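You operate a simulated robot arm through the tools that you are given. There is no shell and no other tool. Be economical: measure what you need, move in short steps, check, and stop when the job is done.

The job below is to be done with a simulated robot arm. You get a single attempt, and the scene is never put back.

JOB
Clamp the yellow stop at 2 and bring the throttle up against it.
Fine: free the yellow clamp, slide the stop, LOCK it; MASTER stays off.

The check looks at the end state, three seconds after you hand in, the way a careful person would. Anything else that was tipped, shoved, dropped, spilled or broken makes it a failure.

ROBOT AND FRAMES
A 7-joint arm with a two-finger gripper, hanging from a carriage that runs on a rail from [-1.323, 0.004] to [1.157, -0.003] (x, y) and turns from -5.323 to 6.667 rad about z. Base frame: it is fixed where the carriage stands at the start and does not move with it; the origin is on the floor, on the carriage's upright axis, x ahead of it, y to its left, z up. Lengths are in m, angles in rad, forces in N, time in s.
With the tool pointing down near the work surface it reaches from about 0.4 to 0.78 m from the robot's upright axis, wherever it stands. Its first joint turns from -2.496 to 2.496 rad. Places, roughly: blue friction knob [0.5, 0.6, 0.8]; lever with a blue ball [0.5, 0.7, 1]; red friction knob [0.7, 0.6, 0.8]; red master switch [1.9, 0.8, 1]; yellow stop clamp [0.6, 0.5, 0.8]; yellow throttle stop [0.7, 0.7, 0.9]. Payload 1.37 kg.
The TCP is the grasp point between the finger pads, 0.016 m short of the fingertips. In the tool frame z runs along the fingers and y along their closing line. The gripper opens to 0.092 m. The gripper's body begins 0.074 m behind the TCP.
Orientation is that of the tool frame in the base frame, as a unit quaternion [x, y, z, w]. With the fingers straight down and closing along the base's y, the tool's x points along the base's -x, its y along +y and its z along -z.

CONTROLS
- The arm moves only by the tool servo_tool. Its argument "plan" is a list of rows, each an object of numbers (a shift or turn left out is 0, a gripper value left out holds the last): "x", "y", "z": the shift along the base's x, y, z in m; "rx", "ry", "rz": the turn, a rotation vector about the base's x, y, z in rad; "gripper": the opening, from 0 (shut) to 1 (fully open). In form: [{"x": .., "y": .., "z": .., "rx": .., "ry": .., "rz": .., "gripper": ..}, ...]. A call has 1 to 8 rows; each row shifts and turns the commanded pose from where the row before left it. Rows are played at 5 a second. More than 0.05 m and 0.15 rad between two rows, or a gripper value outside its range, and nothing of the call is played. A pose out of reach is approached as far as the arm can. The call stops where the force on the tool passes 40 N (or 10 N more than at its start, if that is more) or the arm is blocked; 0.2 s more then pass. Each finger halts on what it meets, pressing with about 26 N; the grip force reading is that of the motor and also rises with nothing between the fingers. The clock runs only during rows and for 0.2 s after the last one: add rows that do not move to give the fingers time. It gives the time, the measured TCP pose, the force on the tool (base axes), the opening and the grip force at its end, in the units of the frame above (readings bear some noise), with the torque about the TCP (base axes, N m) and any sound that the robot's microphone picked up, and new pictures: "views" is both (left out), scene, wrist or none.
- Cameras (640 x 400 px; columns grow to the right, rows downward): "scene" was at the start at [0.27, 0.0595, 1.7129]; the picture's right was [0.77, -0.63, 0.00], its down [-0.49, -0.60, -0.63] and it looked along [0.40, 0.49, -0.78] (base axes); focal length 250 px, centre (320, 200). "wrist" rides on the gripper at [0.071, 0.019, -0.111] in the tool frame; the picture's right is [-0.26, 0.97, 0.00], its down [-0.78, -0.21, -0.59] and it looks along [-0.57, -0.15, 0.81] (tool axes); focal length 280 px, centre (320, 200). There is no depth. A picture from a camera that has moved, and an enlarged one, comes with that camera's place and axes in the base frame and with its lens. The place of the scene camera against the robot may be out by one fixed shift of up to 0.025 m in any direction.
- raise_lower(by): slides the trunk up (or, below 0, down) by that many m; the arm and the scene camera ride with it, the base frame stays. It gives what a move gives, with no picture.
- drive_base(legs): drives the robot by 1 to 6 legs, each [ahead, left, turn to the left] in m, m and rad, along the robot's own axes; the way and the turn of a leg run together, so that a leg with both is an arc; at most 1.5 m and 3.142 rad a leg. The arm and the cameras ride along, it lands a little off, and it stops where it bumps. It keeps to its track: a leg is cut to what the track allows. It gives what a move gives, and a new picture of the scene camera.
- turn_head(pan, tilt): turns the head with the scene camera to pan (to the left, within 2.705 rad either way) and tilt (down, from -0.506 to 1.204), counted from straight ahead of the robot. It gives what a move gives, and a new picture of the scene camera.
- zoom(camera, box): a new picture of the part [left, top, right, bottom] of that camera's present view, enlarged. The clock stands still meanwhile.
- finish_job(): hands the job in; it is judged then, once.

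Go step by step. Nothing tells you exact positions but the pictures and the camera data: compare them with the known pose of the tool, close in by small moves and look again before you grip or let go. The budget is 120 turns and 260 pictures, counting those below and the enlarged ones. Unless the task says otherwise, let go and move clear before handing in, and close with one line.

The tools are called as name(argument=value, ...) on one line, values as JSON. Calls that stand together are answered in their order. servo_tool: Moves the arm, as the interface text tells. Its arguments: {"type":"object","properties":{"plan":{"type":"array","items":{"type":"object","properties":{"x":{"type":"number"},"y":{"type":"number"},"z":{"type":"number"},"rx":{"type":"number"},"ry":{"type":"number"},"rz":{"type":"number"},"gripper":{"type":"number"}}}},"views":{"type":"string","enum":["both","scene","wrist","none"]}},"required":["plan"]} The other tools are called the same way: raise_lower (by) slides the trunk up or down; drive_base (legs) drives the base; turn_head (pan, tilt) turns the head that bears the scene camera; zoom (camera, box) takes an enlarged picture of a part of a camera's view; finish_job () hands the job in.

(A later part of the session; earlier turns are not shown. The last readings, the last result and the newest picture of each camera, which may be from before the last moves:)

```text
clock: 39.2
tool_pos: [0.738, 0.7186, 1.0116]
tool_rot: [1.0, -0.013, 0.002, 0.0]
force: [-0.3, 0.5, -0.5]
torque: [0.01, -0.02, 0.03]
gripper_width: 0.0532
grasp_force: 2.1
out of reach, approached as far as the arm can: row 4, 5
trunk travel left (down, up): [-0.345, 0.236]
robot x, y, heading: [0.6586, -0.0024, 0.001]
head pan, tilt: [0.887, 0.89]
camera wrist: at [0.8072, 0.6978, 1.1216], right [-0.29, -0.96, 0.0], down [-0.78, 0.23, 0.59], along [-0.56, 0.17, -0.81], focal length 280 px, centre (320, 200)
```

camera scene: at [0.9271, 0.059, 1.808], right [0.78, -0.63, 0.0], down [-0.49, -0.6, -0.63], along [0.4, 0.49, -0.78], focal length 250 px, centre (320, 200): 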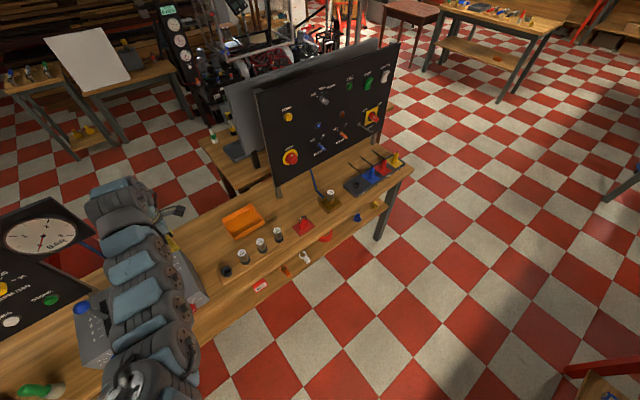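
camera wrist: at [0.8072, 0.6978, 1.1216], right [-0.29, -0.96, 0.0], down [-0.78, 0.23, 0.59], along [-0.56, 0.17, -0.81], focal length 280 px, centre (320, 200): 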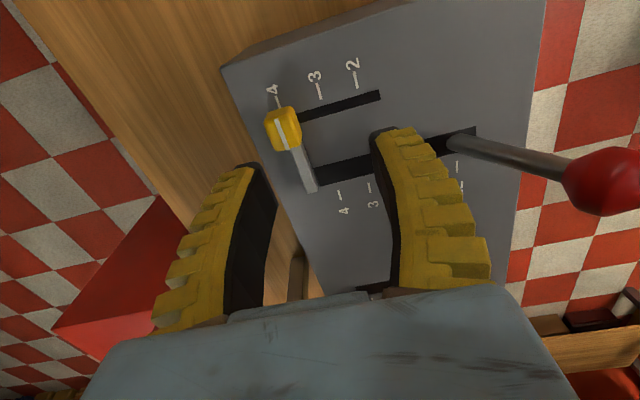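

Lowering the trunk adds reach, so I'll do it again.

servo_tool(plan=[{"z": 0.04, "y": -0.01}, {"z": 0.04}, {}], views="none")

raise_lower(by=-0.1)

servo_tool(plan=[{"y": 0.02}, {"y": 0.015}, {"y": 0.01}, {}], views="wrist")

```text
clock: 40.0
tool_pos: [0.7379, 0.7088, 1.0887]
tool_rot: [1.0, -0.013, 0.002, 0.001]
force: [-0.5, 1.2, 0.5]
torque: [-0.03, 0.0, 0.0]
gripper_width: 0.0537
grasp_force: 2.0
trunk travel left (down, up): [-0.345, 0.236]
robot x, y, heading: [0.6562, -0.0049, 0.008]
head pan, tilt: [0.887, 0.89]
```

```text
clock: 41.4
tool_pos: [0.7382, 0.7101, 0.9894]
tool_rot: [1.0, -0.013, 0.002, 0.001]
force: [0.9, 0.4, 0.1]
torque: [0.0, -0.01, -0.04]
gripper_width: 0.0535
grasp_force: 1.8
trunk travel left (down, up): [-0.245, 0.336]
robot x, y, heading: [0.6537, -0.0059, 0.01]
head pan, tilt: [0.887, 0.89]
```

```text
clock: 42.4
tool_pos: [0.7364, 0.728, 0.9899]
tool_rot: [1.0, -0.013, 0.002, 0.001]
force: [0.4, 0.4, 0.4]
torque: [-0.01, -0.03, -0.01]
gripper_width: 0.0537
grasp_force: 2.5
out of reach, approached as far as the arm can: row 1, 2, 3
trunk travel left (down, up): [-0.245, 0.336]
robot x, y, heading: [0.6595, -0.0032, 0.005]
head pan, tilt: [0.887, 0.89]
camera wrist: at [0.8076, 0.7063, 1.0997], right [-0.29, -0.96, 0.0], down [-0.78, 0.23, 0.59], along [-0.56, 0.17, -0.81], focal length 280 px, centre (320, 200)
```

wrist: 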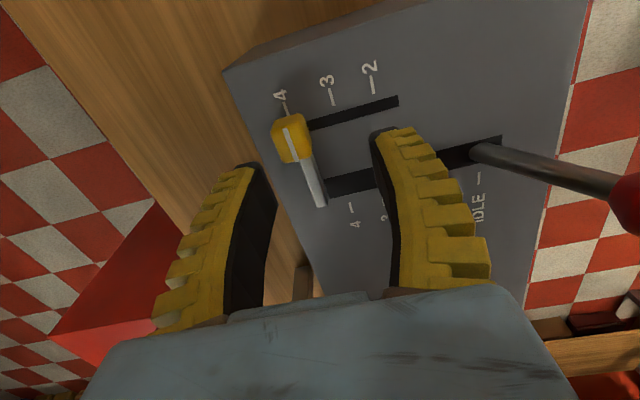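

The block is at (0.738, 0.75). I'll tilt the tool about 0.3 rad toward +y to gain the last 2–3 cm.

servo_tool(plan=[{"rx": 0.15}, {"rx": 0.15}, {"y": 0.012}, {"y": 0.012, "x": 0.001}, {}], views="wrist")

```text
clock: 43.6
tool_pos: [0.7394, 0.7516, 0.9888]
tool_rot: [0.989, -0.012, 0.0, -0.149]
force: [-0.7, -0.9, -0.3]
torque: [0.01, -0.01, 0.01]
gripper_width: 0.0534
grasp_force: 1.9
trunk travel left (down, up): [-0.245, 0.336]
robot x, y, heading: [0.656, -0.005, 0.003]
head pan, tilt: [0.887, 0.89]
camera wrist: at [0.8088, 0.6986, 1.0891], right [-0.29, -0.92, -0.28], down [-0.78, 0.05, 0.63], along [-0.56, 0.4, -0.72], focal length 280 px, centre (320, 200)
```

wrist: 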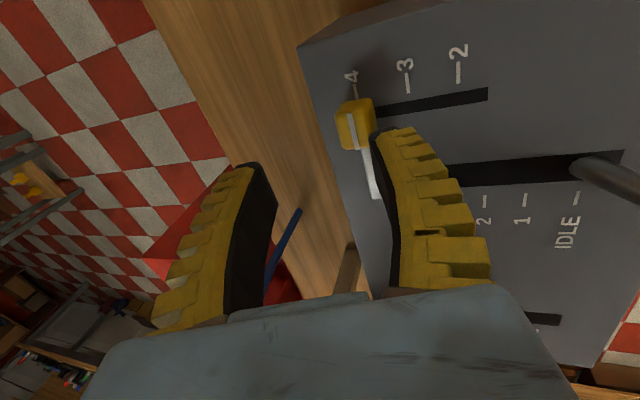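

servo_tool(plan=[{"z": -0.02}, {"z": -0.02}, {"z": -0.01}, {}], views="wrist")

```text
clock: 44.6
tool_pos: [0.7388, 0.751, 0.9404]
tool_rot: [0.989, -0.012, -0.001, -0.149]
force: [1.0, 0.1, -0.7]
torque: [0.03, -0.01, -0.02]
gripper_width: 0.0533
grasp_force: 1.8
trunk travel left (down, up): [-0.245, 0.336]
robot x, y, heading: [0.6563, -0.0003, 0.004]
head pan, tilt: [0.887, 0.89]
camera wrist: at [0.8085, 0.6982, 1.0394], right [-0.29, -0.92, -0.28], down [-0.78, 0.05, 0.63], along [-0.56, 0.4, -0.72], focal length 280 px, centre (320, 200)
```

wrist: 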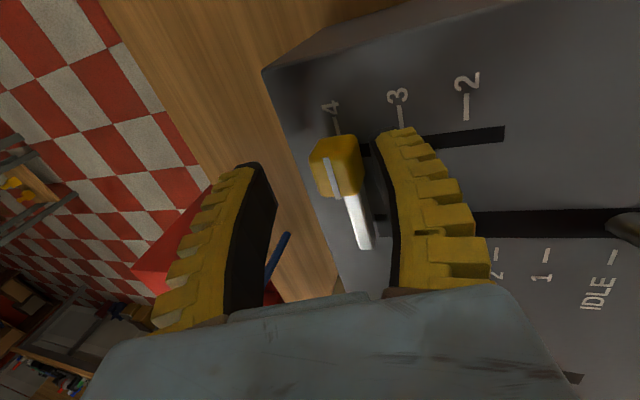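

servo_tool(plan=[{"z": -0.01}, {"z": -0.006}, {}], views="wrist")

```text
clock: 45.0
tool_pos: [0.7381, 0.7545, 0.9349]
tool_rot: [0.988, -0.012, -0.001, -0.154]
force: [0.9, -13.1, 29.0]
torque: [-1.28, -0.02, -0.05]
gripper_width: 0.0592
grasp_force: 6.7
trunk travel left (down, up): [-0.245, 0.336]
robot x, y, heading: [0.6575, -0.0066, 0.006]
head pan, tilt: [0.887, 0.89]
stopped in row 2: the force on the tool passed its limit at 44 N (the readings are from after the stop); the commanded pose is now the measured one
camera wrist: at [0.8088, 0.7009, 1.0335], right [-0.29, -0.91, -0.29], down [-0.78, 0.04, 0.63], along [-0.56, 0.4, -0.72], focal length 280 px, centre (320, 200)
```

wrist: 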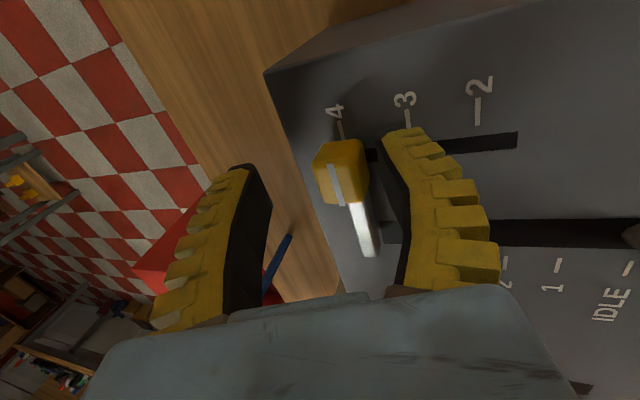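

The front finger touched the console top, so that surface is at z≈0.908. I'll lift a little and reduce the tilt so both tips sit lower around the block.

servo_tool(plan=[{"z": 0.006}, {"rx": -0.07, "y": -0.002}, {"rx": -0.06}, {"z": -0.004}, {}], views="wrist")

```text
clock: 46.2
tool_pos: [0.7395, 0.7507, 0.9344]
tool_rot: [0.996, -0.012, 0.001, -0.086]
force: [-1.0, -0.5, 1.0]
torque: [0.01, 0.02, 0.01]
gripper_width: 0.0536
grasp_force: 2.2
trunk travel left (down, up): [-0.245, 0.336]
robot x, y, heading: [0.6589, -0.003, 0.005]
head pan, tilt: [0.887, 0.89]
camera wrist: at [0.8088, 0.7109, 1.0384], right [-0.29, -0.94, -0.17], down [-0.78, 0.13, 0.62], along [-0.56, 0.3, -0.77], focal length 280 px, centre (320, 200)
```

wrist: 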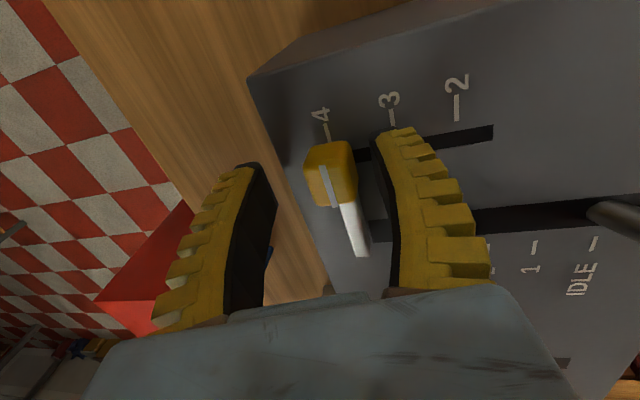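

Good clearance now. I'll close on the block.

servo_tool(plan=[{"z": -0.002}, {"gripper": 0.35}, {"gripper": 0.2}, {"gripper": 0.0}, {}, {}], views="wrist")

```text
clock: 47.6
tool_pos: [0.7392, 0.7448, 0.9286]
tool_rot: [0.996, -0.012, 0.0, -0.083]
force: [-1.5, -35.0, 16.3]
torque: [-0.5, -0.13, 0.34]
gripper_width: 0.0183
grasp_force: 28.1
trunk travel left (down, up): [-0.245, 0.336]
robot x, y, heading: [0.6573, -0.0038, 0.005]
head pan, tilt: [0.887, 0.89]
camera wrist: at [0.8087, 0.7059, 1.0341], right [-0.29, -0.94, -0.16], down [-0.78, 0.13, 0.62], along [-0.56, 0.3, -0.77], focal length 280 px, centre (320, 200)
```

wrist: 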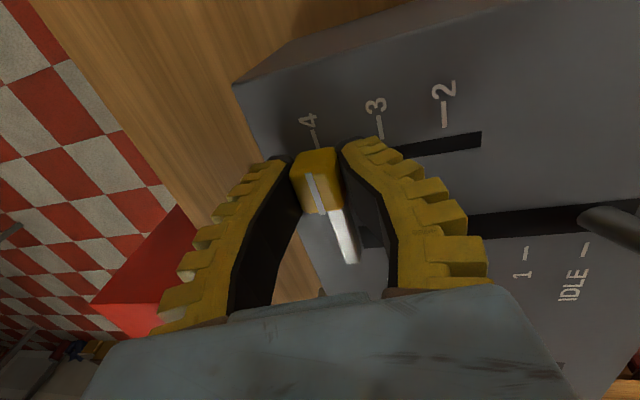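

Gripped. I'll slide it toward 2.

servo_tool(plan=[{"z": 0.003, "y": -0.006}, {"y": -0.01}, {"y": -0.01}, {"y": -0.01}, {"y": -0.01}, {}], views="wrist")

```text
clock: 49.0
tool_pos: [0.7379, 0.7048, 0.9351]
tool_rot: [0.996, -0.013, 0.0, -0.087]
force: [0.2, -2.6, -6.8]
torque: [-0.24, -0.21, 0.35]
gripper_width: 0.0126
grasp_force: 27.8
trunk travel left (down, up): [-0.245, 0.336]
robot x, y, heading: [0.6593, -0.0028, 0.005]
head pan, tilt: [0.887, 0.89]
camera wrist: at [0.8084, 0.6645, 1.0407], right [-0.29, -0.94, -0.17], down [-0.78, 0.13, 0.62], along [-0.56, 0.3, -0.77], focal length 280 px, centre (320, 200)
```

wrist: 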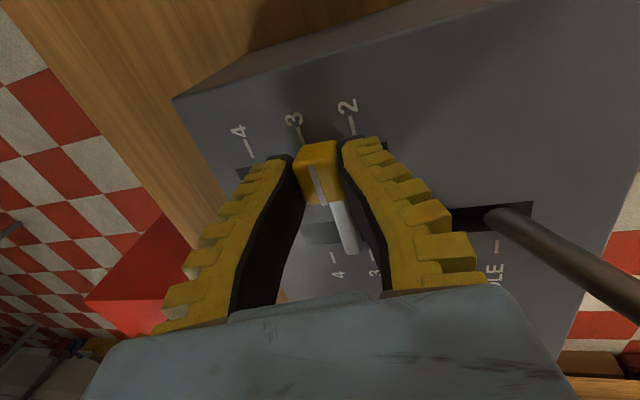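

zoom(camera="wrist", box=[220, 80, 420, 260])

```text
2.22 times, centred on (320, 170) of wrist
camera zoom: at [0.8084, 0.6645, 1.0407], right [-0.29, -0.94, -0.17], down [-0.78, 0.13, 0.62], along [-0.56, 0.3, -0.77], focal length 623 px, centre (320, 267)
```

zoom: 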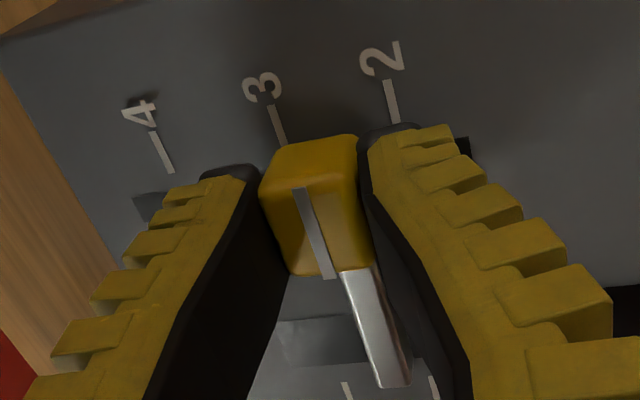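

The stop is now at about 2.65, and tick 2 is at y≈0.686. I'll slide it 18 mm more.

servo_tool(plan=[{"y": -0.009}, {"y": -0.0095}, {}], views="wrist")

zoom(camera="wrist", box=[220, 80, 420, 260])

```text
clock: 49.8
tool_pos: [0.7385, 0.6862, 0.9362]
tool_rot: [0.996, -0.012, 0.001, -0.086]
force: [0.1, 2.8, -8.7]
torque: [-0.18, -0.26, 0.33]
gripper_width: 0.013
grasp_force: 27.4
trunk travel left (down, up): [-0.245, 0.336]
robot x, y, heading: [0.6581, -0.002, 0.002]
head pan, tilt: [0.887, 0.89]
camera wrist: at [0.8083, 0.646, 1.0408], right [-0.29, -0.94, -0.17], down [-0.78, 0.13, 0.62], along [-0.56, 0.31, -0.77], focal length 280 px, centre (320, 200)
```

wrist: 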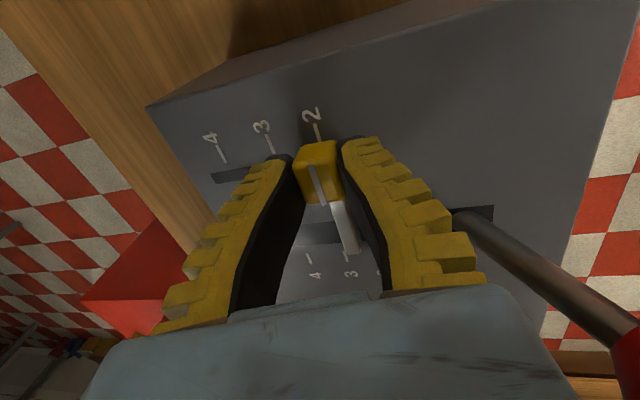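

```text
2.22 times, centred on (320, 170) of wrist
camera zoom: at [0.8083, 0.646, 1.0408], right [-0.29, -0.94, -0.17], down [-0.78, 0.13, 0.62], along [-0.56, 0.31, -0.77], focal length 623 px, centre (320, 267)
```

zoom: 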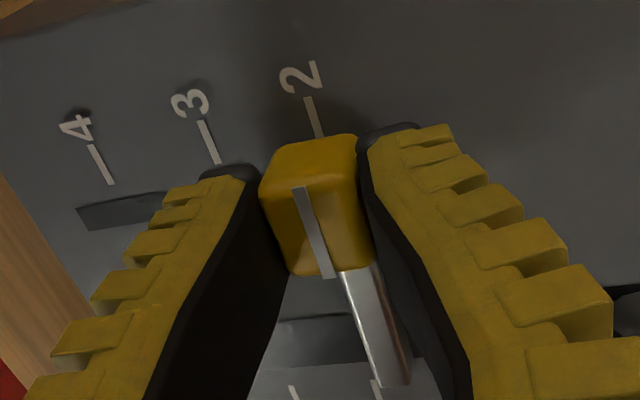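

The stripe lines up with tick 2 at y≈0.687. I'll release, lift and check.

servo_tool(plan=[{"gripper": 0.45}, {}, {"z": 0.03}, {"z": 0.03, "x": 0.01}, {"z": 0.03, "x": 0.01}, {"z": 0.02, "x": 0.01}, {}], views="wrist")

zoom(camera="wrist", box=[220, 60, 420, 240])

```text
clock: 51.4
tool_pos: [0.7675, 0.6865, 1.0457]
tool_rot: [0.996, -0.012, 0.0, -0.086]
force: [-0.3, 1.1, 0.4]
torque: [0.03, -0.03, -0.02]
gripper_width: 0.0447
grasp_force: 2.2
trunk travel left (down, up): [-0.245, 0.336]
robot x, y, heading: [0.6555, 0.0007, 0.004]
head pan, tilt: [0.887, 0.89]
camera wrist: at [0.838, 0.647, 1.1505], right [-0.29, -0.94, -0.17], down [-0.78, 0.13, 0.62], along [-0.56, 0.3, -0.77], focal length 280 px, centre (320, 200)
```

wrist: 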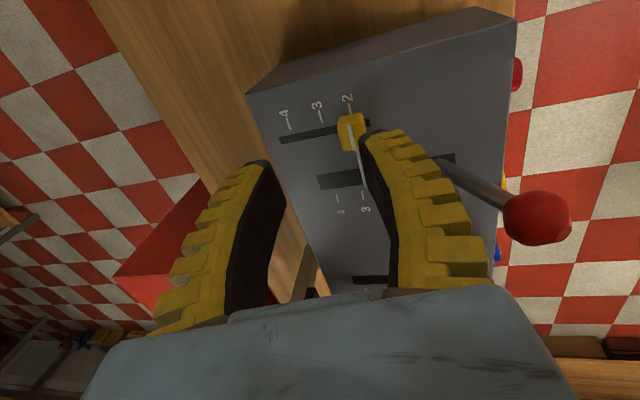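

```text
2.22 times, centred on (320, 150) of wrist
camera zoom: at [0.838, 0.647, 1.1505], right [-0.29, -0.94, -0.17], down [-0.78, 0.13, 0.62], along [-0.56, 0.3, -0.77], focal length 623 px, centre (320, 311)
```

zoom: 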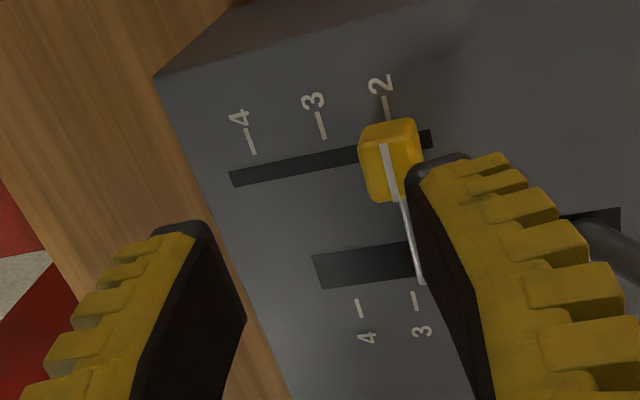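

The stop sits exactly at 2. Next I need to lock the clamp, so I'll retreat to y≈0.45, raise the trunk, and drive back to the earlier base spot.

servo_tool(plan=[{"z": 0.03}, {"y": -0.04, "z": 0.01}, {"y": -0.04}, {"y": -0.04}, {"y": -0.04}, {"y": -0.04}, {"y": -0.04}, {}], views="none")

raise_lower(by=0.05)

drive_base(legs=[[-0.505, 0, 0]])

```text
clock: 53.2
tool_pos: [0.768, 0.6604, 1.0799]
tool_rot: [0.996, -0.013, 0.0, -0.086]
force: [-0.9, 0.6, 0.0]
torque: [0.01, 0.03, -0.02]
gripper_width: 0.0446
grasp_force: 2.4
out of reach, approached as far as the arm can: row 2, 3, 4, 5, 6, 7
trunk travel left (down, up): [-0.245, 0.336]
robot x, y, heading: [0.656, -0.0049, 0.01]
head pan, tilt: [0.887, 0.89]
```

```text
clock: 54.2
tool_pos: [0.7674, 0.6612, 1.1311]
tool_rot: [0.996, -0.012, 0.001, -0.085]
force: [-0.1, 0.0, 0.5]
torque: [-0.02, -0.01, 0.0]
gripper_width: 0.0446
grasp_force: 2.2
trunk travel left (down, up): [-0.295, 0.286]
robot x, y, heading: [0.655, -0.0019, 0.004]
head pan, tilt: [0.887, 0.89]
```

```text
clock: 57.1
tool_pos: [0.2575, 0.6628, 1.1318]
tool_rot: [0.996, -0.01, 0.0, -0.086]
force: [0.5, -0.1, 0.1]
torque: [-0.01, 0.04, -0.01]
gripper_width: 0.0445
grasp_force: 2.7
trunk travel left (down, up): [-0.295, 0.286]
robot x, y, heading: [0.1486, 0.0006, 0.01]
head pan, tilt: [0.887, 0.89]
camera scene: at [0.4206, 0.062, 1.6579], right [0.78, -0.62, 0.0], down [-0.49, -0.61, -0.63], along [0.39, 0.49, -0.78], focal length 250 px, centre (320, 200)
```

scene: 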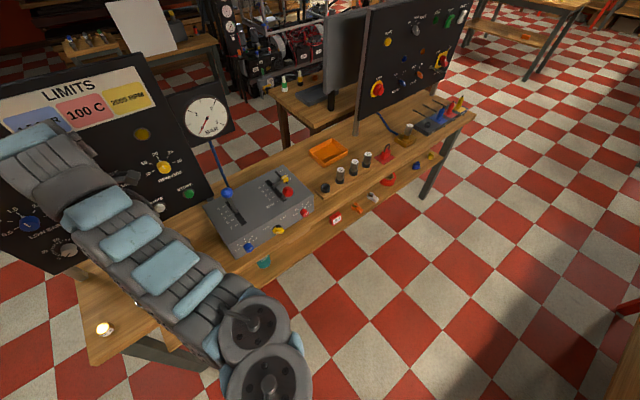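

The tool hadn't retreated in y, but it stayed high and met nothing. I'll check the console and then find a way back to the front.

zoom(camera="scene", box=[190, 150, 330, 280])

servo_tool(plan=[{"y": -0.02, "z": -0.02}, {"y": -0.04, "x": 0.02, "z": -0.02}, {"y": -0.04, "x": 0.02}, {}], views="wrist")

```text
3.08 times, centred on (260, 215) of scene
camera zoom: at [0.4206, 0.062, 1.6579], right [0.78, -0.62, 0.0], down [-0.49, -0.61, -0.63], along [0.39, 0.49, -0.78], focal length 769 px, centre (505, 154)
```

zoom: 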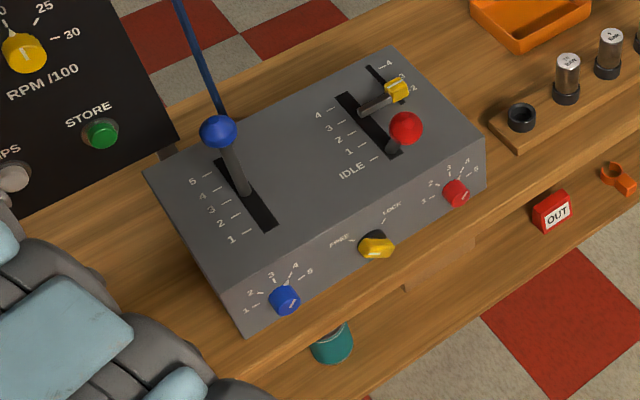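

```text
clock: 58.1
tool_pos: [0.2579, 0.6629, 1.1316]
tool_rot: [0.996, -0.009, 0.0, -0.086]
force: [-0.3, 0.5, -0.4]
torque: [0.03, 0.02, 0.04]
gripper_width: 0.0446
grasp_force: 2.7
out of reach, approached as far as the arm can: row 1, 2, 3
trunk travel left (down, up): [-0.295, 0.286]
robot x, y, heading: [0.1527, -0.0005, 0.01]
head pan, tilt: [0.887, 0.89]
camera wrist: at [0.3285, 0.6235, 1.2355], right [-0.28, -0.95, -0.16], down [-0.78, 0.12, 0.62], along [-0.56, 0.3, -0.77], focal length 280 px, centre (320, 200)
```

wrist: 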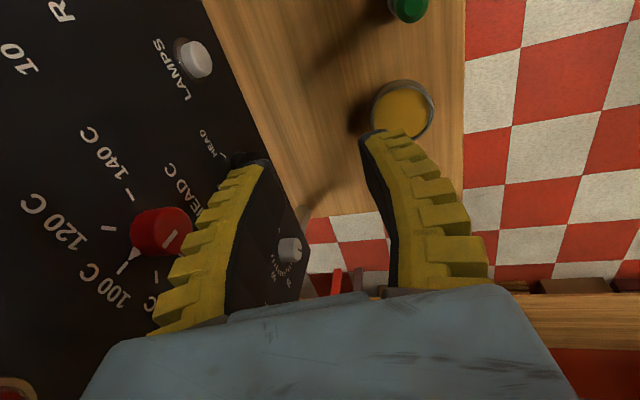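

servo_tool(plan=[{"z": -0.03}, {"z": -0.03}, {"z": -0.03}, {}], views="none")

servo_tool(plan=[{"y": -0.02}, {"y": -0.02}, {"y": -0.02}, {}], views="none")

```text
clock: 59.1
tool_pos: [0.2579, 0.6605, 1.0391]
tool_rot: [0.996, -0.01, -0.001, -0.086]
force: [-0.6, 0.1, 0.1]
torque: [-0.01, 0.01, 0.02]
gripper_width: 0.0445
grasp_force: 1.7
trunk travel left (down, up): [-0.295, 0.286]
robot x, y, heading: [0.1517, 0.0002, 0.01]
head pan, tilt: [0.887, 0.89]
```

```text
clock: 60.1
tool_pos: [0.259, 0.6123, 1.0183]
tool_rot: [0.996, -0.009, 0.001, -0.088]
force: [0.0, -0.5, -0.7]
torque: [-0.01, -0.04, 0.06]
gripper_width: 0.0445
grasp_force: 2.5
out of reach, approached as far as the arm can: row 2, 3
trunk travel left (down, up): [-0.295, 0.286]
robot x, y, heading: [0.1506, 0.0002, 0.006]
head pan, tilt: [0.887, 0.89]
```

raise_lower(by=0.12)

servo_tool(plan=[{"z": -0.04}, {"z": -0.04}, {"y": -0.03, "z": -0.02}, {"y": -0.03}, {"y": -0.03}, {"y": -0.03}, {"y": -0.03}, {}], views="none")

```text
clock: 61.6
tool_pos: [0.2586, 0.6135, 1.1361]
tool_rot: [0.996, -0.009, 0.001, -0.088]
force: [0.2, -0.5, -1.1]
torque: [0.0, 0.0, -0.03]
gripper_width: 0.0449
grasp_force: 2.3
trunk travel left (down, up): [-0.415, 0.166]
robot x, y, heading: [0.1509, -0.0, 0.008]
head pan, tilt: [0.887, 0.89]
```

```text
clock: 63.4
tool_pos: [0.2583, 0.4623, 1.0361]
tool_rot: [0.996, -0.009, 0.0, -0.088]
force: [0.1, 0.6, -0.4]
torque: [-0.02, 0.0, -0.02]
gripper_width: 0.0448
grasp_force: 2.3
trunk travel left (down, up): [-0.415, 0.166]
robot x, y, heading: [0.149, 0.0056, 0.009]
head pan, tilt: [0.887, 0.89]
```

Free again. I'll move +x in front of the console, with y held at 0.45.

servo_tool(plan=[{"x": 0.045, "y": -0.01}, {"x": 0.045}, {"x": 0.045}, {"x": 0.045}, {"x": 0.045}, {"x": 0.045}, {"x": 0.045}, {"x": 0.035}], views="none")

servo_tool(plan=[{"rx": 0.15, "z": 0.01}, {"rx": 0.15, "z": 0.01}, {"rx": 0.15}, {"rx": 0.15}, {"rx": 0.15}, {"rx": 0.15}, {}], views="wrist")

```text
clock: 65.2
tool_pos: [0.6088, 0.4507, 1.0358]
tool_rot: [0.996, -0.009, 0.0, -0.087]
force: [0.3, -0.2, -1.2]
torque: [-0.02, -0.03, -0.01]
gripper_width: 0.0446
grasp_force: 2.0
trunk travel left (down, up): [-0.415, 0.166]
robot x, y, heading: [0.151, 0.0026, 0.01]
head pan, tilt: [0.887, 0.89]
```

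```text
clock: 66.8
tool_pos: [0.6074, 0.4519, 1.0571]
tool_rot: [0.858, -0.009, -0.004, -0.513]
force: [0.0, -0.4, -0.5]
torque: [-0.01, 0.02, 0.01]
gripper_width: 0.0446
grasp_force: 2.1
trunk travel left (down, up): [-0.415, 0.166]
robot x, y, heading: [0.1516, 0.0012, 0.016]
head pan, tilt: [0.887, 0.89]
camera wrist: at [0.6786, 0.3445, 1.0905], right [-0.28, -0.45, -0.85], down [-0.78, -0.41, 0.48], along [-0.56, 0.79, -0.24], focal length 280 px, centre (320, 200)
```

wrist: 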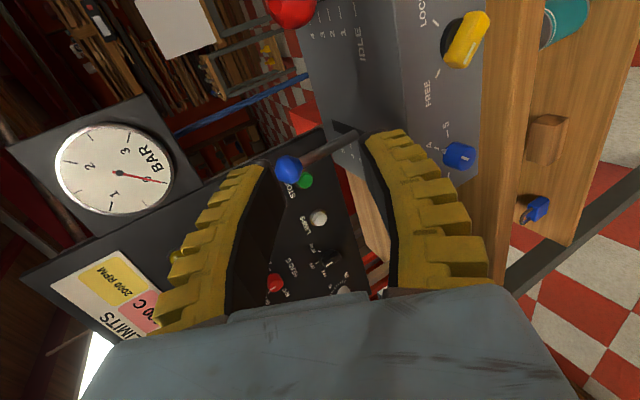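

servo_tool(plan=[{"rx": 0.15}, {"rx": 0.15}, {"rx": 0.15}, {"rx": 0.045, "ry": 0.1}, {"ry": 0.15}, {"ry": 0.15}, {"ry": 0.15}, {"ry": 0.15}], views="none")

raise_lower(by=-0.12)

servo_tool(plan=[{"ry": 0.08}, {}], views="wrist")

```text
clock: 68.6
tool_pos: [0.6072, 0.4534, 1.057]
tool_rot: [0.663, -0.249, -0.25, -0.661]
force: [0.1, -0.4, 0.2]
torque: [-0.03, 0.02, 0.0]
gripper_width: 0.0444
grasp_force: 2.4
trunk travel left (down, up): [-0.415, 0.166]
robot x, y, heading: [0.1529, -0.0006, 0.015]
head pan, tilt: [0.887, 0.89]
```

```text
clock: 70.1
tool_pos: [0.6074, 0.4538, 0.9356]
tool_rot: [0.663, -0.248, -0.249, -0.661]
force: [-0.1, -0.2, -0.2]
torque: [0.02, -0.04, -0.01]
gripper_width: 0.0447
grasp_force: 2.5
trunk travel left (down, up): [-0.295, 0.286]
robot x, y, heading: [0.1514, 0.0009, 0.012]
head pan, tilt: [0.887, 0.89]
```

```text
clock: 70.7
tool_pos: [0.6089, 0.4522, 0.9361]
tool_rot: [0.651, -0.276, -0.275, -0.651]
force: [0.1, 0.8, -0.4]
torque: [-0.02, 0.01, -0.02]
gripper_width: 0.0445
grasp_force: 2.2
trunk travel left (down, up): [-0.295, 0.286]
robot x, y, heading: [0.1516, 0.0003, 0.01]
head pan, tilt: [0.887, 0.89]
camera wrist: at [0.6438, 0.342, 0.8714], right [-0.87, 0.0, -0.49], down [-0.39, -0.59, 0.71], along [-0.29, 0.81, 0.51], focal length 280 px, centre (320, 200)
```

wrist: 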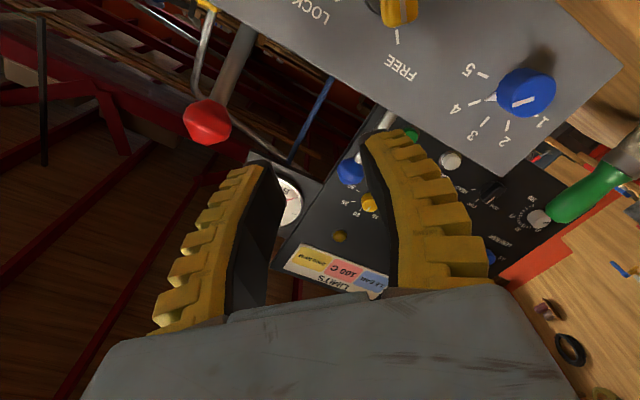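

servo_tool(plan=[{"z": -0.03}, {"z": -0.03}, {"z": -0.034, "x": 0.001}, {"y": 0.03}, {"y": 0.02}, {}], views="wrist")

```text
clock: 72.1
tool_pos: [0.6092, 0.5038, 0.8409]
tool_rot: [0.652, -0.275, -0.275, -0.651]
force: [-0.4, -0.5, 0.4]
torque: [0.01, 0.03, 0.0]
gripper_width: 0.0445
grasp_force: 2.3
trunk travel left (down, up): [-0.295, 0.286]
robot x, y, heading: [0.1518, 0.0005, 0.011]
head pan, tilt: [0.887, 0.89]
camera wrist: at [0.6459, 0.393, 0.7764], right [-0.87, 0.0, -0.49], down [-0.39, -0.59, 0.71], along [-0.29, 0.81, 0.51], focal length 280 px, centre (320, 200)
```

wrist: 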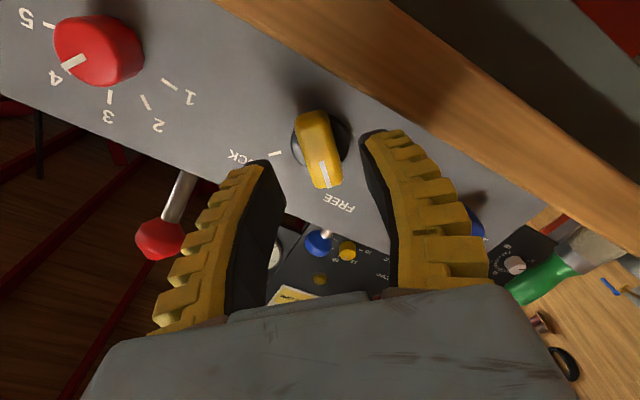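

servo_tool(plan=[{"y": 0.018}, {"y": 0.018}, {}], views="wrist")

```text
clock: 72.9
tool_pos: [0.61, 0.5392, 0.8406]
tool_rot: [0.651, -0.276, -0.274, -0.651]
force: [-0.3, 0.0, -0.1]
torque: [0.02, 0.0, 0.03]
gripper_width: 0.0444
grasp_force: 2.5
trunk travel left (down, up): [-0.295, 0.286]
robot x, y, heading: [0.1521, -0.0012, 0.015]
head pan, tilt: [0.887, 0.89]
camera wrist: at [0.6448, 0.4287, 0.7763], right [-0.87, 0.0, -0.49], down [-0.39, -0.59, 0.71], along [-0.29, 0.81, 0.51], focal length 280 px, centre (320, 200)
```

wrist: 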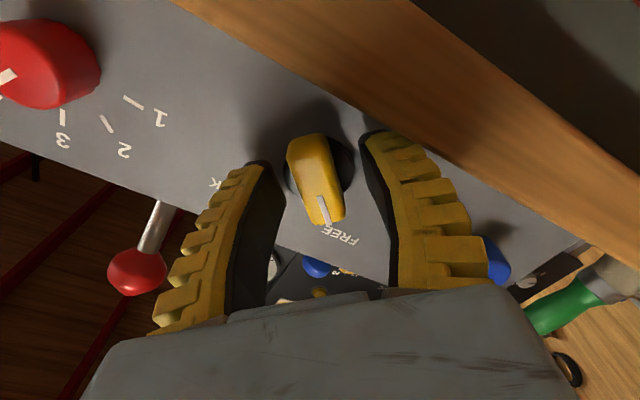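

Centred. I'll close and begin turning to LOCK (+ry).

servo_tool(plan=[{"y": 0.002, "gripper": 0.2}, {"gripper": 0.0}, {}, {}, {"ry": 0.1}, {"ry": 0.1}, {"ry": 0.1}, {"ry": 0.1}], views="none")

servo_tool(plan=[{"ry": 0.1}, {"ry": 0.1}, {"ry": 0.1}, {"ry": 0.1}, {"ry": 0.1}, {}], views="wrist")

```text
clock: 74.7
tool_pos: [0.6094, 0.5395, 0.8421]
tool_rot: [0.584, -0.399, -0.399, -0.583]
force: [-4.2, -8.5, 10.7]
torque: [0.46, -0.02, 0.22]
gripper_width: 0.0125
grasp_force: 28.3
trunk travel left (down, up): [-0.295, 0.286]
robot x, y, heading: [0.1514, -0.0044, 0.014]
head pan, tilt: [0.887, 0.89]
```

```text
clock: 76.1
tool_pos: [0.6077, 0.5397, 0.8418]
tool_rot: [-0.468, 0.531, 0.531, 0.466]
force: [-3.8, -5.4, 1.5]
torque: [0.03, 0.0, 0.05]
gripper_width: 0.0114
grasp_force: 28.2
trunk travel left (down, up): [-0.295, 0.286]
robot x, y, heading: [0.15, -0.0016, 0.01]
head pan, tilt: [0.887, 0.89]
camera wrist: at [0.5802, 0.429, 0.7733], right [-0.92, 0.0, 0.38], down [0.31, -0.59, 0.75], along [0.23, 0.81, 0.54], focal length 280 px, centre (320, 200)
```

wrist: 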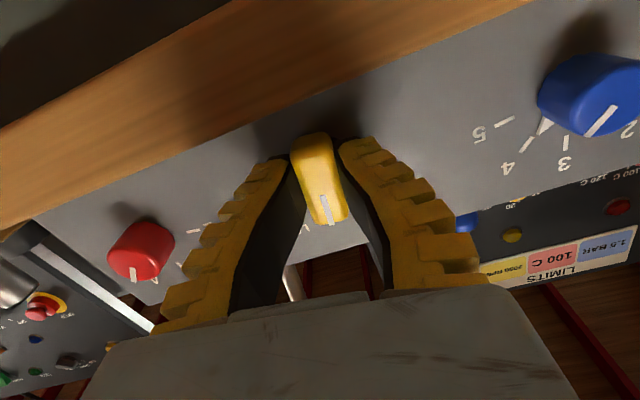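

servo_tool(plan=[{"ry": 0.1}, {"ry": 0.1}, {"ry": 0.1}, {"ry": 0.1}, {"ry": 0.1}, {"ry": 0.1}, {"ry": 0.07}, {}], views="wrist")

```text
clock: 77.9
tool_pos: [0.6085, 0.5393, 0.842]
tool_rot: [-0.267, 0.654, 0.656, 0.265]
force: [-10.8, -9.0, 12.9]
torque: [0.03, -0.22, 0.23]
gripper_width: 0.0121
grasp_force: 27.5
trunk travel left (down, up): [-0.295, 0.286]
robot x, y, heading: [0.1524, 0.0008, 0.004]
head pan, tilt: [0.887, 0.89]
camera wrist: at [0.5431, 0.4294, 0.8057], right [-0.48, 0.0, 0.87], down [0.71, -0.59, 0.39], along [0.51, 0.81, 0.29], focal length 280 px, centre (320, 200)
```

wrist: 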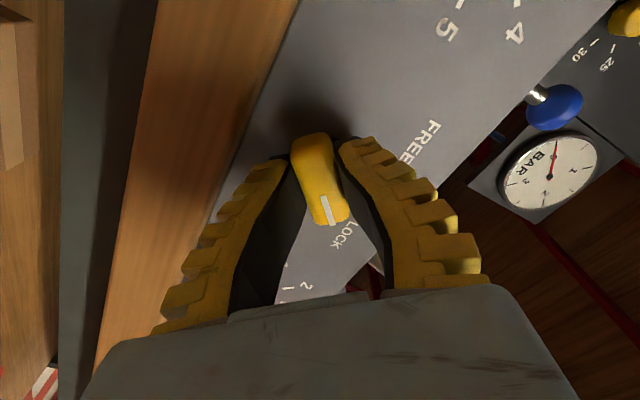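

It's near LOCK and resistance is rising. I'll nudge a bit further to seat it, then release and look.

servo_tool(plan=[{"ry": 0.04}, {"ry": 0.04}, {}, {"gripper": 0.45}, {}, {"y": -0.03}, {"y": -0.03}, {}], views="wrist")

zoom(camera="wrist", box=[220, 40, 420, 240])

```text
clock: 79.7
tool_pos: [0.6092, 0.4807, 0.8416]
tool_rot: [-0.241, 0.665, 0.665, 0.24]
force: [0.4, -0.5, 0.1]
torque: [0.04, 0.0, -0.03]
gripper_width: 0.0443
grasp_force: 2.3
trunk travel left (down, up): [-0.295, 0.286]
robot x, y, heading: [0.1473, -0.0026, 0.007]
head pan, tilt: [0.887, 0.89]
camera wrist: at [0.542, 0.3702, 0.8112], right [-0.41, 0.0, 0.91], down [0.74, -0.59, 0.33], along [0.53, 0.81, 0.24], focal length 280 px, centre (320, 200)
```

wrist: 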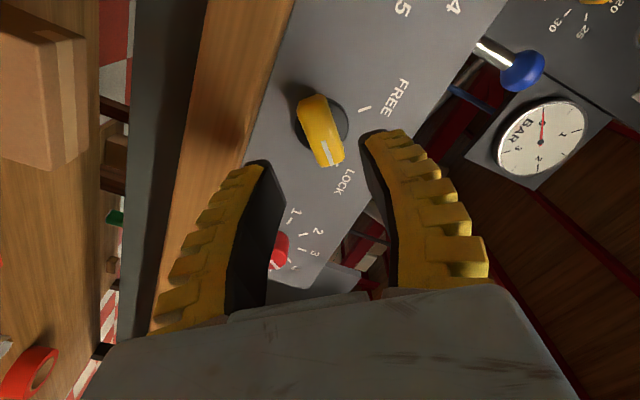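

```text
2.00 times, centred on (320, 140) of wrist
camera zoom: at [0.542, 0.3702, 0.8112], right [-0.41, 0.0, 0.91], down [0.74, -0.59, 0.33], along [0.53, 0.81, 0.24], focal length 561 px, centre (320, 320)
```

zoom: 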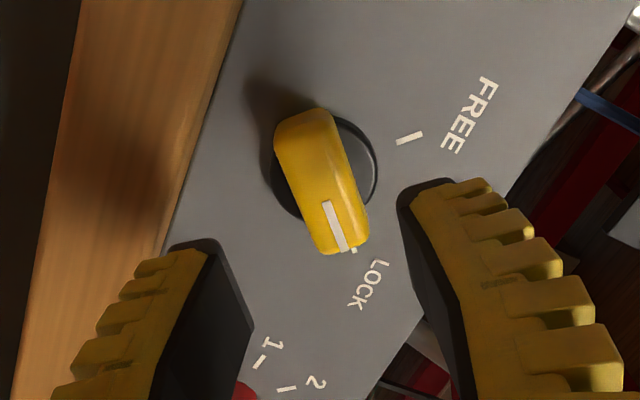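

The clamp is back at LOCK with its original pointer angle. Next is the throttle: I'll close the gripper to a narrow cradle, rise in front of the red lever, and look.

servo_tool(plan=[{"y": -0.02, "z": 0.03, "ry": -0.14}, {"z": 0.04, "ry": -0.14}, {"z": 0.04, "ry": -0.14}, {"z": 0.03, "ry": -0.14}, {"ry": -0.14}, {"ry": -0.14, "gripper": 0.2}, {}], views="both")

zoom(camera="scene", box=[210, 150, 350, 270])

```text
clock: 81.3
tool_pos: [0.6082, 0.4606, 0.9834]
tool_rot: [-0.491, 0.509, 0.509, 0.49]
force: [0.3, -0.2, -0.2]
torque: [-0.01, 0.0, 0.01]
gripper_width: 0.0227
grasp_force: 2.3
trunk travel left (down, up): [-0.295, 0.286]
robot x, y, heading: [0.1518, 0.0001, 0.01]
head pan, tilt: [0.887, 0.89]
camera scene: at [0.4206, 0.062, 1.6579], right [0.78, -0.62, 0.0], down [-0.49, -0.61, -0.63], along [0.39, 0.49, -0.78], focal length 250 px, centre (320, 200)
camera wrist: at [0.586, 0.3497, 0.9124], right [-0.95, 0.0, 0.3], down [0.24, -0.59, 0.77], along [0.17, 0.81, 0.56], focal length 280 px, centre (320, 200)
```

scene: 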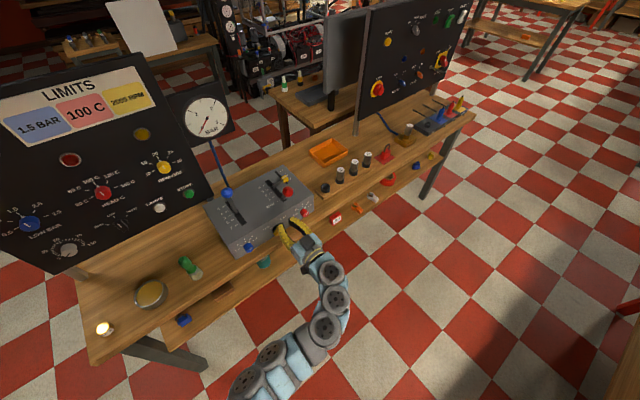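
wrist: 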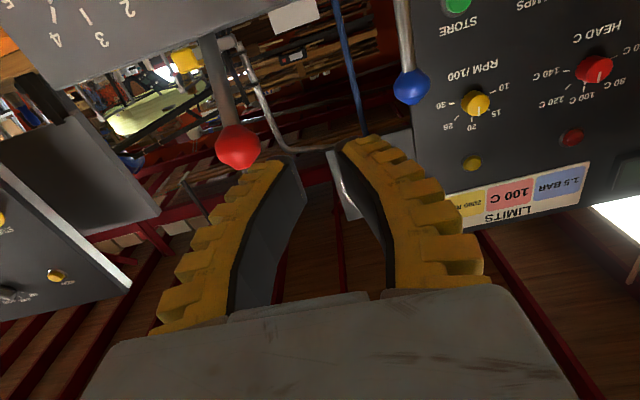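

```text
3.33 times, centred on (280, 210) of scene
camera zoom: at [0.4206, 0.062, 1.6579], right [0.78, -0.62, 0.0], down [-0.49, -0.61, -0.63], along [0.39, 0.49, -0.78], focal length 833 px, centre (453, 167)
```

zoom: 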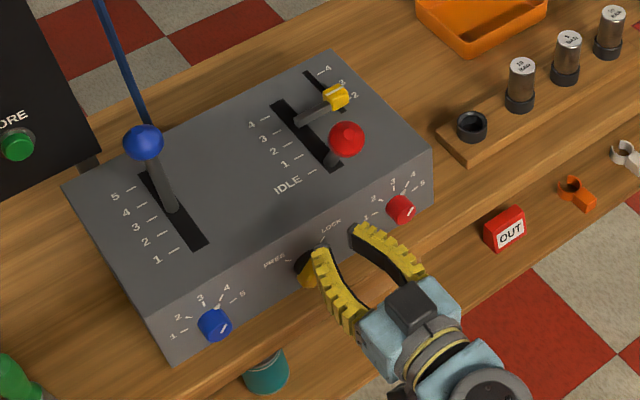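

The red ball is at about (0.687, 0.578, 0.992). I'll drive the base 0.2 m along for reach, then line up in front of the ball.

drive_base(legs=[[0.2, 0, 0]])

servo_tool(plan=[{"x": -0.03, "ry": -0.04}, {"x": -0.03}, {"x": -0.03}, {"x": -0.03, "z": 0.005}, {}], views="wrist")

```text
clock: 82.9
tool_pos: [0.8093, 0.4597, 0.9832]
tool_rot: [-0.491, 0.509, 0.509, 0.49]
force: [-0.1, 0.0, 0.3]
torque: [-0.01, 0.0, -0.02]
gripper_width: 0.0227
grasp_force: 3.0
trunk travel left (down, up): [-0.295, 0.286]
robot x, y, heading: [0.3508, 0.0014, 0.007]
head pan, tilt: [0.887, 0.89]
camera scene: at [0.6209, 0.061, 1.658], right [0.78, -0.62, 0.0], down [-0.49, -0.61, -0.63], along [0.39, 0.49, -0.78], focal length 250 px, centre (320, 200)
```

scene: 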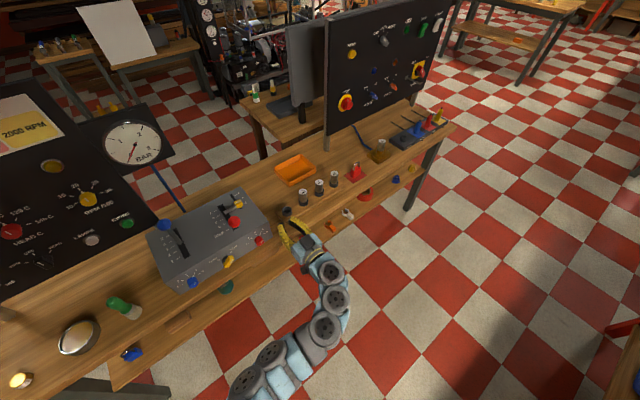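

```text
clock: 84.1
tool_pos: [0.6889, 0.4591, 0.9884]
tool_rot: [0.501, -0.5, -0.5, -0.5]
force: [0.1, -0.3, -0.4]
torque: [-0.01, 0.01, 0.01]
gripper_width: 0.0226
grasp_force: 3.3
trunk travel left (down, up): [-0.295, 0.286]
robot x, y, heading: [0.3488, -0.0013, 0.008]
head pan, tilt: [0.887, 0.89]
camera wrist: at [0.6697, 0.3475, 0.9167], right [-0.97, 0.0, 0.26], down [0.21, -0.59, 0.78], along [0.15, 0.81, 0.57], focal length 280 px, centre (320, 200)
```

wrist: 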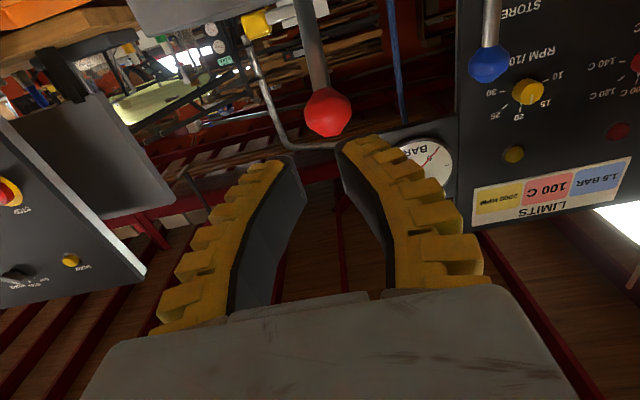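

servo_tool(plan=[{"x": -0.006, "z": 0.003, "y": 0.03}, {"y": 0.03}, {"y": 0.015}, {}], views="wrist")

```text
clock: 85.1
tool_pos: [0.6828, 0.533, 0.9918]
tool_rot: [0.5, -0.5, -0.5, -0.5]
force: [0.2, -0.2, -0.1]
torque: [0.01, -0.01, -0.04]
gripper_width: 0.0224
grasp_force: 3.4
trunk travel left (down, up): [-0.295, 0.286]
robot x, y, heading: [0.3512, 0.0008, 0.008]
head pan, tilt: [0.887, 0.89]
camera wrist: at [0.6634, 0.423, 0.9196], right [-0.97, 0.0, 0.26], down [0.21, -0.59, 0.78], along [0.15, 0.81, 0.57], focal length 280 px, centre (320, 200)
```

wrist: 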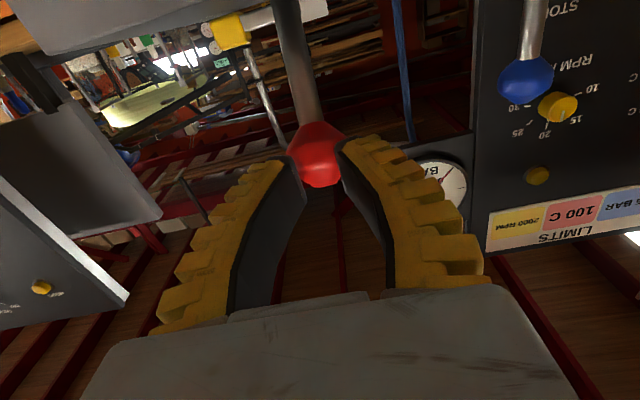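

The ball is centred at the fingertips. I'll push it in +y in small steps.

servo_tool(plan=[{"y": 0.012}, {"y": 0.012}, {"y": 0.012}, {"y": 0.012}, {"y": 0.01}, {}], views="wrist")

```text
clock: 86.5
tool_pos: [0.6833, 0.5924, 0.9903]
tool_rot: [0.501, -0.5, -0.499, -0.501]
force: [0.5, -0.3, 0.2]
torque: [-0.02, 0.01, -0.03]
gripper_width: 0.0236
grasp_force: 3.5
trunk travel left (down, up): [-0.295, 0.286]
robot x, y, heading: [0.3544, -0.0014, 0.004]
head pan, tilt: [0.887, 0.89]
camera wrist: at [0.6636, 0.4819, 0.9194], right [-0.97, 0.0, 0.26], down [0.21, -0.59, 0.78], along [0.15, 0.81, 0.57], focal length 280 px, centre (320, 200)
```

wrist: 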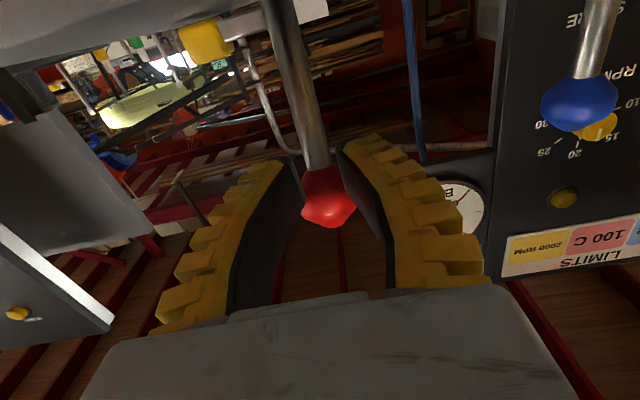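

The fingers slid around the ball rather than pushing it. I'll grip it lightly and carry it along the arc.

servo_tool(plan=[{"gripper": 0.0}, {}, {"y": 0.01, "z": 0.002}, {"y": 0.01, "z": 0.002}, {"y": 0.01, "z": 0.001}, {}], views="wrist")

```text
clock: 87.9
tool_pos: [0.6829, 0.6225, 0.9963]
tool_rot: [-0.5, 0.501, 0.498, 0.502]
force: [0.3, 0.1, -1.1]
torque: [0.02, 0.01, -0.03]
gripper_width: 0.0
grasp_force: 26.2
trunk travel left (down, up): [-0.295, 0.286]
robot x, y, heading: [0.3505, 0.0013, 0.011]
head pan, tilt: [0.887, 0.89]
camera wrist: at [0.6634, 0.5117, 0.9241], right [-0.97, 0.0, 0.26], down [0.21, -0.59, 0.78], along [0.15, 0.81, 0.57], focal length 280 px, centre (320, 200)
```

wrist: 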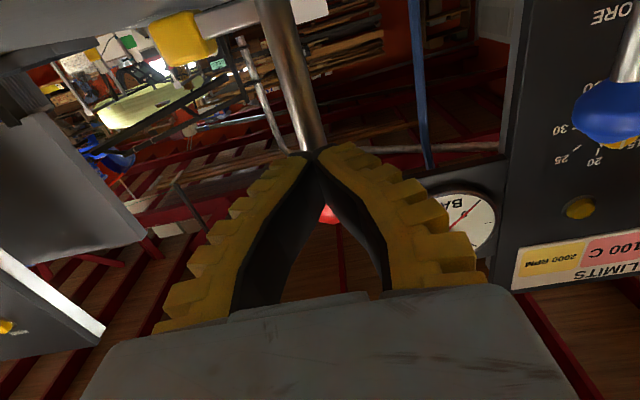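

zoom(camera="scene", box=[140, 170, 320, 300])

```text
3.08 times, centred on (230, 235) of scene
camera zoom: at [0.6209, 0.061, 1.6579], right [0.78, -0.62, 0.0], down [-0.49, -0.61, -0.63], along [0.39, 0.49, -0.78], focal length 769 px, centre (597, 92)
```

zoom: 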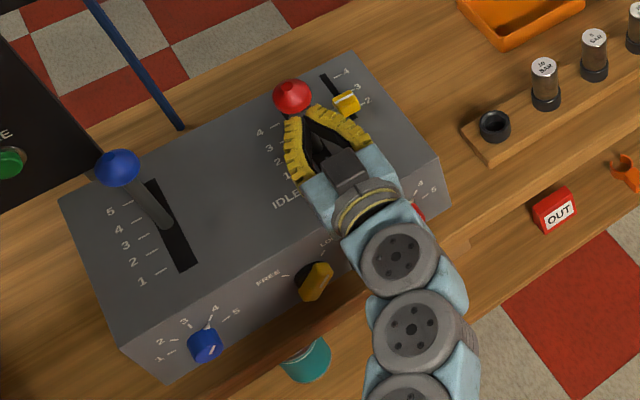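

The ball is now just ahead of the closed fingertips, so they are pushing it properly. I'll go on in small steps until it meets the stop.

servo_tool(plan=[{"y": 0.006}, {"y": 0.006}, {}], views="wrist")

zoom(camera="scene", box=[180, 180, 280, 250])

```text
clock: 88.7
tool_pos: [0.6817, 0.633, 0.9959]
tool_rot: [0.5, -0.5, -0.5, -0.5]
force: [1.3, -0.4, -1.1]
torque: [0.0, 0.01, 0.01]
gripper_width: 0.0
grasp_force: 25.6
trunk travel left (down, up): [-0.295, 0.286]
robot x, y, heading: [0.3554, 0.0011, 0.008]
head pan, tilt: [0.887, 0.89]
camera wrist: at [0.6633, 0.5231, 0.9239], right [-0.97, 0.0, 0.26], down [0.21, -0.59, 0.78], along [0.15, 0.81, 0.57], focal length 280 px, centre (320, 200)
```

wrist: 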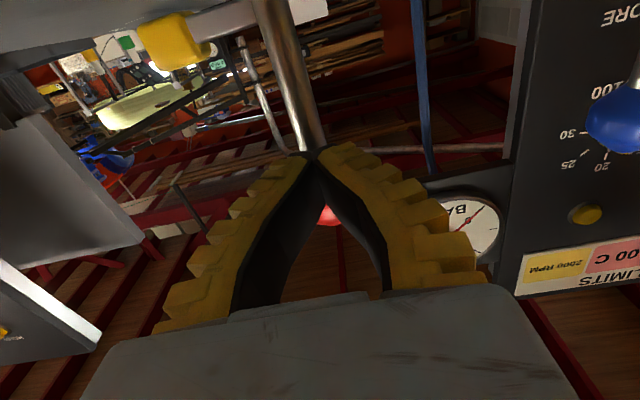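

```text
5.71 times, centred on (230, 215) of scene
camera zoom: at [0.6209, 0.0609, 1.6579], right [0.78, -0.62, 0.0], down [-0.49, -0.61, -0.63], along [0.39, 0.49, -0.78], focal length 1429 px, centre (834, 114)
```

zoom: 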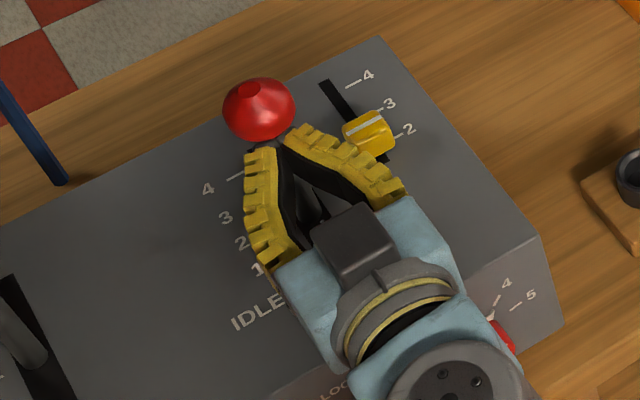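

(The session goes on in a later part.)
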